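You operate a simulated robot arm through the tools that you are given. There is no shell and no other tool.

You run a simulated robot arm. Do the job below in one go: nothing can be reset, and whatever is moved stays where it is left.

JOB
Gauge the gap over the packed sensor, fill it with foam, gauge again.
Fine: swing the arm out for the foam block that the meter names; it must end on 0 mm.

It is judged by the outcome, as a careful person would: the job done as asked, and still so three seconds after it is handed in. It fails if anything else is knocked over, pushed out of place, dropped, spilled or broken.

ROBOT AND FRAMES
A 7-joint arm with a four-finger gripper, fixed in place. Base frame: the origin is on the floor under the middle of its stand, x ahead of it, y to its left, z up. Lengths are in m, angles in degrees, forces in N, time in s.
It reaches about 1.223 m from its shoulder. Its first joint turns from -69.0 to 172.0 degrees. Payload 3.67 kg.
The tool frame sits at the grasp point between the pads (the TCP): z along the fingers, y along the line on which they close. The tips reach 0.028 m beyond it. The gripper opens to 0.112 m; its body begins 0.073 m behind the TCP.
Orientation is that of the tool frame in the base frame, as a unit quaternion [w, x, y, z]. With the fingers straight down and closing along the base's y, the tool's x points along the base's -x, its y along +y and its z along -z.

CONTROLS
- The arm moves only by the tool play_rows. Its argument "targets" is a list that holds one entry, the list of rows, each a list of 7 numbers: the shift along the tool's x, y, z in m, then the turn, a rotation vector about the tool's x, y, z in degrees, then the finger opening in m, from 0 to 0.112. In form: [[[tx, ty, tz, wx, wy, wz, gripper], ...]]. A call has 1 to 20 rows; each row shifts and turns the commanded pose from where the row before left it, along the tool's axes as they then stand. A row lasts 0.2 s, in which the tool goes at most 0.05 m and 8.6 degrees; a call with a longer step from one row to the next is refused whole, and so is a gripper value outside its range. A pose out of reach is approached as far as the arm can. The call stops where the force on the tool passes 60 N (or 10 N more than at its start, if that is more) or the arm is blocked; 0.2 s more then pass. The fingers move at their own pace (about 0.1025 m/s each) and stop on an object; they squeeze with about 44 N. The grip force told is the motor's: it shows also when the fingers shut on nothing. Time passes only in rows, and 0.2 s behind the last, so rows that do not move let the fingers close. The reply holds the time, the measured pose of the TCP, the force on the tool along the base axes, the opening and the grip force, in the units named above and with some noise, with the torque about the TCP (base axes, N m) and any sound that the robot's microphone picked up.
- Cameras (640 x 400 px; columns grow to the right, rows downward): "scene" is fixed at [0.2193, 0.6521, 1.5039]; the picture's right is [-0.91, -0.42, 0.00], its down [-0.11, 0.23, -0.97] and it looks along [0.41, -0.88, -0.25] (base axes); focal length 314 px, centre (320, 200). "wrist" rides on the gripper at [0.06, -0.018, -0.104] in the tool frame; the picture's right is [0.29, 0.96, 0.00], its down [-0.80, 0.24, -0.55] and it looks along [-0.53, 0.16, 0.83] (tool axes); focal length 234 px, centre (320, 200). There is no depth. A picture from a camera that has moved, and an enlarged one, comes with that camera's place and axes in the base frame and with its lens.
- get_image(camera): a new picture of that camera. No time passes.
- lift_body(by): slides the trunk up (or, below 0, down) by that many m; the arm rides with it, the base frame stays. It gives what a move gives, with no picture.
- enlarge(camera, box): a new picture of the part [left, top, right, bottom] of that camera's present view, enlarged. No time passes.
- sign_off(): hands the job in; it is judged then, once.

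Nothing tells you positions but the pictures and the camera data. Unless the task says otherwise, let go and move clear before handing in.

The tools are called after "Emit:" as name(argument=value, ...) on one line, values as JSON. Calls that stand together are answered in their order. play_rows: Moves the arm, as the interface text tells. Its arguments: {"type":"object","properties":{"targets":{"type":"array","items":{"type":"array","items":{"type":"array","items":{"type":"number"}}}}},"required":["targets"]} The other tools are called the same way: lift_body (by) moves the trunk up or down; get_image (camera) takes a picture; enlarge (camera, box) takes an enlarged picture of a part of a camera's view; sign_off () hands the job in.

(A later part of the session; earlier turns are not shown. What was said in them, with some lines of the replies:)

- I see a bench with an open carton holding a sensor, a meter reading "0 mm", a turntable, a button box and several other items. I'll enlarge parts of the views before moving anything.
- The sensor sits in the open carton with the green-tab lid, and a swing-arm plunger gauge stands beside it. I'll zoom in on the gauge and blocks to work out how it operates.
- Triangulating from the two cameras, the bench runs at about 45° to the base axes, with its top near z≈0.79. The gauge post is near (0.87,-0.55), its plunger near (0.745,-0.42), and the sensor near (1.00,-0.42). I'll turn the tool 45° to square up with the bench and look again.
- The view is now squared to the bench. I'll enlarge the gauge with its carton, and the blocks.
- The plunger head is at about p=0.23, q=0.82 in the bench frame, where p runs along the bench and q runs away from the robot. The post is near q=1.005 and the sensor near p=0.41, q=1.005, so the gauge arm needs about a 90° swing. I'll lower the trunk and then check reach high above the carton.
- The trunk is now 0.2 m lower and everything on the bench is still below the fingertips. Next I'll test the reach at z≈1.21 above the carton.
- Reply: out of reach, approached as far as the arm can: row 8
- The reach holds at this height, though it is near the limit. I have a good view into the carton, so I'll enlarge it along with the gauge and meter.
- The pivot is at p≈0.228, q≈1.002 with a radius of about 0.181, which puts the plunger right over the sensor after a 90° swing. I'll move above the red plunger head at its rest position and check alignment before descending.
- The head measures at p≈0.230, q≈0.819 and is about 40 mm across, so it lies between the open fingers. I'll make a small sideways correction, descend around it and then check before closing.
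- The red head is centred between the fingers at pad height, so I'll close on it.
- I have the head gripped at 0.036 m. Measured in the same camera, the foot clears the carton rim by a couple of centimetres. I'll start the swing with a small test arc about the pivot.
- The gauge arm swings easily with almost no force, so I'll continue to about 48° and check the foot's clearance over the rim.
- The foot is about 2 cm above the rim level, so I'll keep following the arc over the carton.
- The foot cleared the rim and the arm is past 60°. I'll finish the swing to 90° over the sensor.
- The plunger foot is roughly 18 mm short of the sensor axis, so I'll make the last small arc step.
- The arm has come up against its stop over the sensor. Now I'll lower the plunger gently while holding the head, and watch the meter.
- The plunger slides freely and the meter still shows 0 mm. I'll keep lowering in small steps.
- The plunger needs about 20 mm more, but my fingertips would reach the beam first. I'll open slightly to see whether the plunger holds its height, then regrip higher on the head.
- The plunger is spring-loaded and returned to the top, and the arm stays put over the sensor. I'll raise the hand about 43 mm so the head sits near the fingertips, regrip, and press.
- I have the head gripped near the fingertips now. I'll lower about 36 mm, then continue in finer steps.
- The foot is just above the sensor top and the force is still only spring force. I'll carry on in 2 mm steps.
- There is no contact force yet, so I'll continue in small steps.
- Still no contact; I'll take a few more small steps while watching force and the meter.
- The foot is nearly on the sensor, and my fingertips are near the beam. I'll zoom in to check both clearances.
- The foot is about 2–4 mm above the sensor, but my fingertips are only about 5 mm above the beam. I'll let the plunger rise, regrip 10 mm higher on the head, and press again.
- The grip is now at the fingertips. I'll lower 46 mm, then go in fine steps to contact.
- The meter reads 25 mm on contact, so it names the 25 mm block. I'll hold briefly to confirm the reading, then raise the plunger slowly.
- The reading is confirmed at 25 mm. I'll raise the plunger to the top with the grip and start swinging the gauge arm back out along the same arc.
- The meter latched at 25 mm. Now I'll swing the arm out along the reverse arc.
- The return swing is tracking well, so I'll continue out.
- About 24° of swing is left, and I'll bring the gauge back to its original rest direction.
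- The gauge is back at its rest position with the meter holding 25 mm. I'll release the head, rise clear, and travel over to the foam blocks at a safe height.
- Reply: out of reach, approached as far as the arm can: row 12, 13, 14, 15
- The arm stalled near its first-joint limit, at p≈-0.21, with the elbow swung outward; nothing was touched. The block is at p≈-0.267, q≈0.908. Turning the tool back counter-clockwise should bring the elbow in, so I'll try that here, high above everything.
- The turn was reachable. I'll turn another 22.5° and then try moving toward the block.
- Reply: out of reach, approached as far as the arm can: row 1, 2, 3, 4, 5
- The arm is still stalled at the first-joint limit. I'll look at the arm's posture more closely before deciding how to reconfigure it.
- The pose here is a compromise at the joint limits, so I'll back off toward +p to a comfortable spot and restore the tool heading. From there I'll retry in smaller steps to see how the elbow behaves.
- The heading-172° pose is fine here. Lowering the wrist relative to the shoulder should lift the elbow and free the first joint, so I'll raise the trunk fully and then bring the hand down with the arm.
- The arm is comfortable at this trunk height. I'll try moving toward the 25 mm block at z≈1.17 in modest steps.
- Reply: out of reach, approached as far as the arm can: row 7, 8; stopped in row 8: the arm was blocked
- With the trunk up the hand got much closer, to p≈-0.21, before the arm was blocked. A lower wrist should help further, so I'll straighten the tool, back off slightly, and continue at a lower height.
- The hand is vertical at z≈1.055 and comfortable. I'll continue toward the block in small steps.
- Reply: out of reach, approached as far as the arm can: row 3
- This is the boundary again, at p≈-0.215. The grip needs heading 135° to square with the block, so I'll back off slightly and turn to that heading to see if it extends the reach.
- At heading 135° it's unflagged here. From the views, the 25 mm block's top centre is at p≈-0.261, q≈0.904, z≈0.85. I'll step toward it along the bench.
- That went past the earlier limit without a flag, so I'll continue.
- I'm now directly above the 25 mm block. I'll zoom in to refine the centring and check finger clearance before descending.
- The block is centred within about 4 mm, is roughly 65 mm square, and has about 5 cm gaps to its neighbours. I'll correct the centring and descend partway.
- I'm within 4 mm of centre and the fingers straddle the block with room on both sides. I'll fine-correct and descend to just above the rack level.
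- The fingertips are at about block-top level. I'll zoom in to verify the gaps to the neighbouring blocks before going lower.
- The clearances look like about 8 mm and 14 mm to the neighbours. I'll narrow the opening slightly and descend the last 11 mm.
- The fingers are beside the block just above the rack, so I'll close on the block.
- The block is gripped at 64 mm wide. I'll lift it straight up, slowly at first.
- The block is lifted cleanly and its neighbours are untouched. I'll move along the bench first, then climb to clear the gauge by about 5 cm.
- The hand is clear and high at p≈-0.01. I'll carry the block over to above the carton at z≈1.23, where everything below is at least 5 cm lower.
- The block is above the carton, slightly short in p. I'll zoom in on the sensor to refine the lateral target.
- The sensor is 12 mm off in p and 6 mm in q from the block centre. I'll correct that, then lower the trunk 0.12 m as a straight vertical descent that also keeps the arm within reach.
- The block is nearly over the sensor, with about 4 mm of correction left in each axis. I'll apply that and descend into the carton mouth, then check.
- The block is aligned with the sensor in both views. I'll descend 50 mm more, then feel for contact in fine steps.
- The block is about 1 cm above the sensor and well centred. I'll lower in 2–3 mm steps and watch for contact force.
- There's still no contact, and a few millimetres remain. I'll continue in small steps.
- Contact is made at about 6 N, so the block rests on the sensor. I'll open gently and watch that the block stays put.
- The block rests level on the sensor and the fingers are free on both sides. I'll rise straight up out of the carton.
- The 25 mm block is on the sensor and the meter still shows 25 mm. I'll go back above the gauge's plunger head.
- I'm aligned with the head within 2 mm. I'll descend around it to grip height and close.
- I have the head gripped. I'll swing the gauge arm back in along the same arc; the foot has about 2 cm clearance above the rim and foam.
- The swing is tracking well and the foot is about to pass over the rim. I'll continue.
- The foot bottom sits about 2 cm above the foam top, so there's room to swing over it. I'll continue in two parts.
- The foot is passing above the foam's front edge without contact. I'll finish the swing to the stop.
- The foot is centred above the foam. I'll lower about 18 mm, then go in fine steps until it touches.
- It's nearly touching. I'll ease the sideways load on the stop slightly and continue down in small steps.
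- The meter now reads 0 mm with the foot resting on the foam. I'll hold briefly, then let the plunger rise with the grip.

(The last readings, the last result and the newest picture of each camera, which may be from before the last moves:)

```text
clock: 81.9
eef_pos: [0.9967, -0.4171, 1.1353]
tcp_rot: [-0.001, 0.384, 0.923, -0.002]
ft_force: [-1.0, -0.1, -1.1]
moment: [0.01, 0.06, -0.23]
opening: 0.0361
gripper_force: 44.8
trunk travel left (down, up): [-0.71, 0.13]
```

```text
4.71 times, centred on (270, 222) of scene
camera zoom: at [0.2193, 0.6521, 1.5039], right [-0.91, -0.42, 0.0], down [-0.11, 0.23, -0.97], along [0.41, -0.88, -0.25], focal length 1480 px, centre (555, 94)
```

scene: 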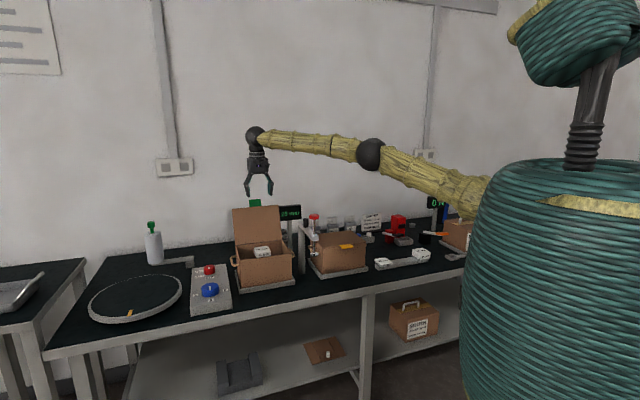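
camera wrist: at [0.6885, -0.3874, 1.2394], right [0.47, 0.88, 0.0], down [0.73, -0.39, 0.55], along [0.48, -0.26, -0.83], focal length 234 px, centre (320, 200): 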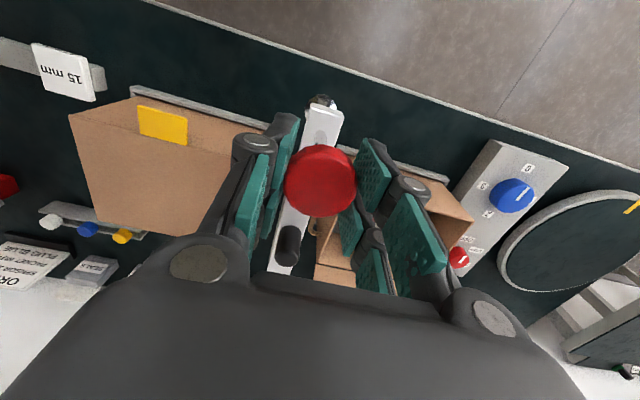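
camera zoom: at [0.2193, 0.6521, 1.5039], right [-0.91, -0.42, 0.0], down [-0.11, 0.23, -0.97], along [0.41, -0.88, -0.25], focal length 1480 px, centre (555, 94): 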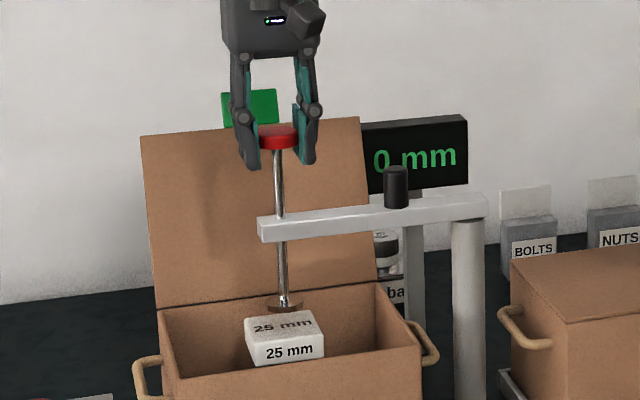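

The meter holds 0 mm and the foam stays in place. I'll release the head gently, rise straight up and retreat clear.

Emit:
play_rows(targets=[[[0, 0, 0, 0, 0, 0, 0.045], [0, 0, 0, 0, 0, 0, 0.06], [0, 0, -0.02, 0, 0, 0, 0.065], [0, 0, -0.03, 0, 0, 0, 0.065], [0, 0, -0.035, 0, 0, 0, 0.065], [0, 0, -0.03, 0, 0, 0, 0.065], [0.02, -0.005, 0, 0, 0, 0, 0.065], [0.035, -0.01, 0, 0, 0, 0, 0.065], [0.04, -0.015, 0, 0, 0, 0, 0.065], [0.04, -0.015, 0, 0, 0, 0, 0.065], [0.04, -0.015, 0, 0, 0, 0, 0.065], [0.04, -0.015, 0, 0, 0, 0, 0.065], [0.04, -0.015, 0, 0, 0, 0, 0.065], [0.04, -0.015, 0, 0, 0, 0, 0.065], [0, 0, 0, 0, 0, 0, 0.065]]])

Emit:
get_image(camera="scene")

Emit:
enlarge(camera="scene", box=[220, 180, 360, 275])

Emit:
get_image(camera="wrist")

```text
clock: 85.1
eef_pos: [0.7152, -0.2828, 1.2517]
tcp_rot: [-0.002, 0.383, 0.924, -0.002]
ft_force: [0.7, -0.2, 0.1]
moment: [0.01, 0.03, 0.01]
opening: 0.065
gripper_force: 0.1
trunk travel left (down, up): [-0.71, 0.13]
```

```text
taken
```

scene: 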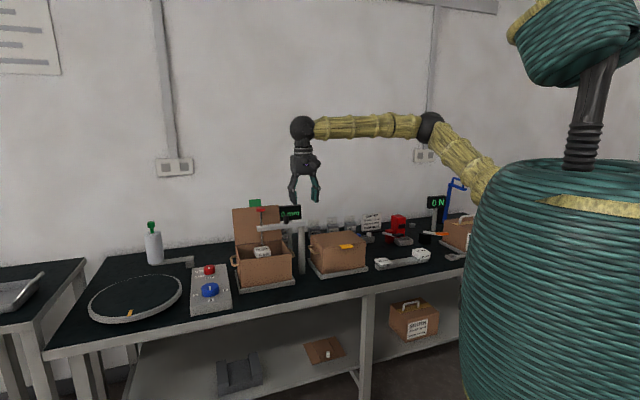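

```text
4.21 times, centred on (290, 228) of scene
camera zoom: at [0.2193, 0.6521, 1.5039], right [-0.91, -0.42, 0.0], down [-0.11, 0.23, -0.97], along [0.41, -0.88, -0.25], focal length 1324 px, centre (446, 84)
```

zoom: 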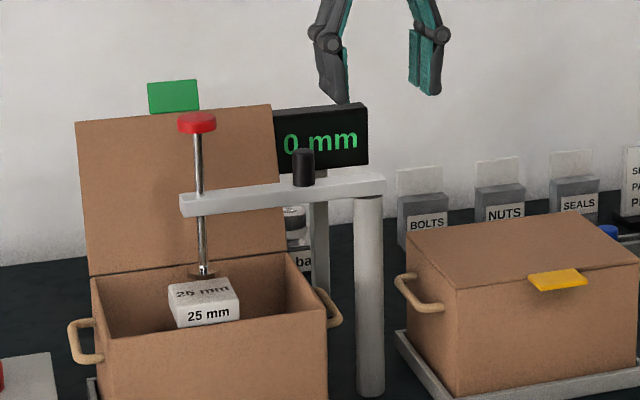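

```text
taken
camera wrist: at [0.6601, -0.2524, 1.354], right [0.47, 0.88, 0.0], down [0.74, -0.39, 0.55], along [0.48, -0.27, -0.83], focal length 234 px, centre (320, 200)
```

wrist: 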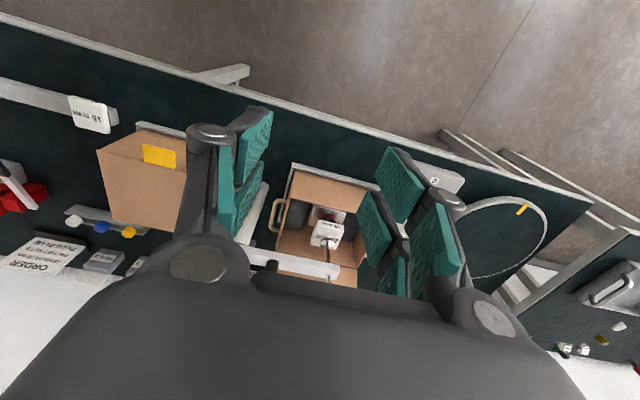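

The meter shows 0 mm, the 25 mm foam sits on the sensor under the gauge, and the hand is clear. I'll make one last check that everything else is undisturbed and stable.

Emit:
play_rows(targets=[[[0, 0, 0, 0, 0, 0, 0.065], [0, 0, 0, 0, 0, 0, 0.065], [0, 0, 0, 0, 0, 0, 0.065], [0, 0, 0, 0, 0, 0, 0.065], [0, 0, 0, 0, 0, 0, 0.065]]])

Emit:
enlarge(camera="scene", box=[340, 170, 480, 280])

Emit:
enlarge(camera="scene", box=[240, 190, 310, 265])

```text
clock: 86.3
eef_pos: [0.7135, -0.2818, 1.2531]
tcp_rot: [0.0, 0.383, 0.924, -0.002]
ft_force: [-0.4, -0.8, 0.7]
moment: [-0.01, -0.01, 0.05]
opening: 0.0649
gripper_force: 0.1
trunk travel left (down, up): [-0.71, 0.13]
```

```text
3.64 times, centred on (410, 225) of scene
camera zoom: at [0.2193, 0.6521, 1.5039], right [-0.91, -0.42, 0.0], down [-0.11, 0.23, -0.97], along [0.41, -0.88, -0.25], focal length 1144 px, centre (-7, 109)
```

zoom: 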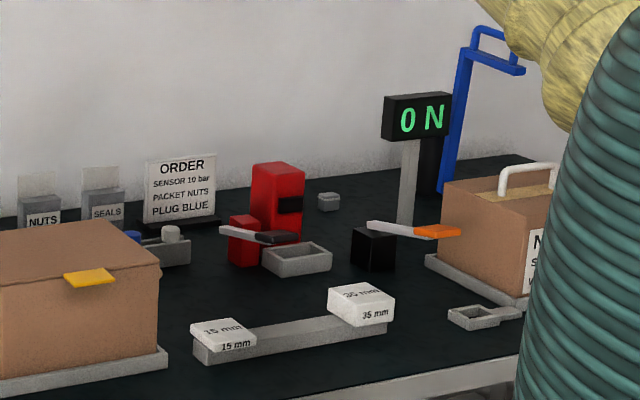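

```text
5.33 times, centred on (275, 228) of scene
camera zoom: at [0.2193, 0.6521, 1.5039], right [-0.91, -0.42, 0.0], down [-0.11, 0.23, -0.97], along [0.41, -0.88, -0.25], focal length 1678 px, centre (560, 53)
```

zoom: 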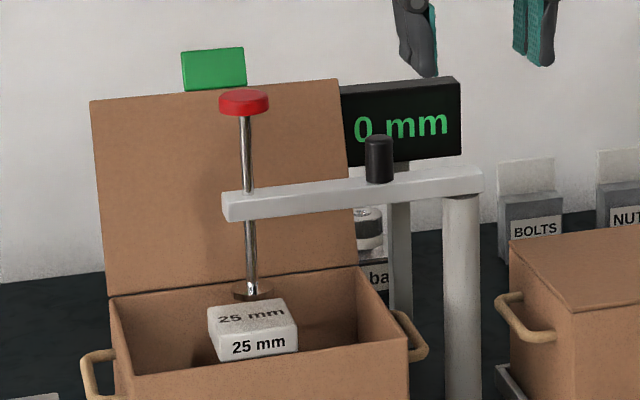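

The gap was gauged at 25 mm, the 25 mm foam block is on the sensor, and the second gauging reads 0 mm and is holding. The other blocks and items are where they were and the hand is clear, so I'm handing in.

Emit:
sign_off()

```text
The job is handed in.
```

The job is done and handed in. The gap over the packed sensor gauged at 25 mm, I placed the 25 mm foam block on the sensor, and the second gauging reads 0 mm.

- **Gauge:** I swung its arm out to place the foam, then back in to gauge again. I left it over the carton with the plunger raised; the meter kept showing 0 mm after I let go.
- **Rest of the bench:** the 15 mm and 35 mm blocks, the cartons and the other items I checked looked undisturbed in the last pictures.
- **Hand:** it is open and clear of everything.
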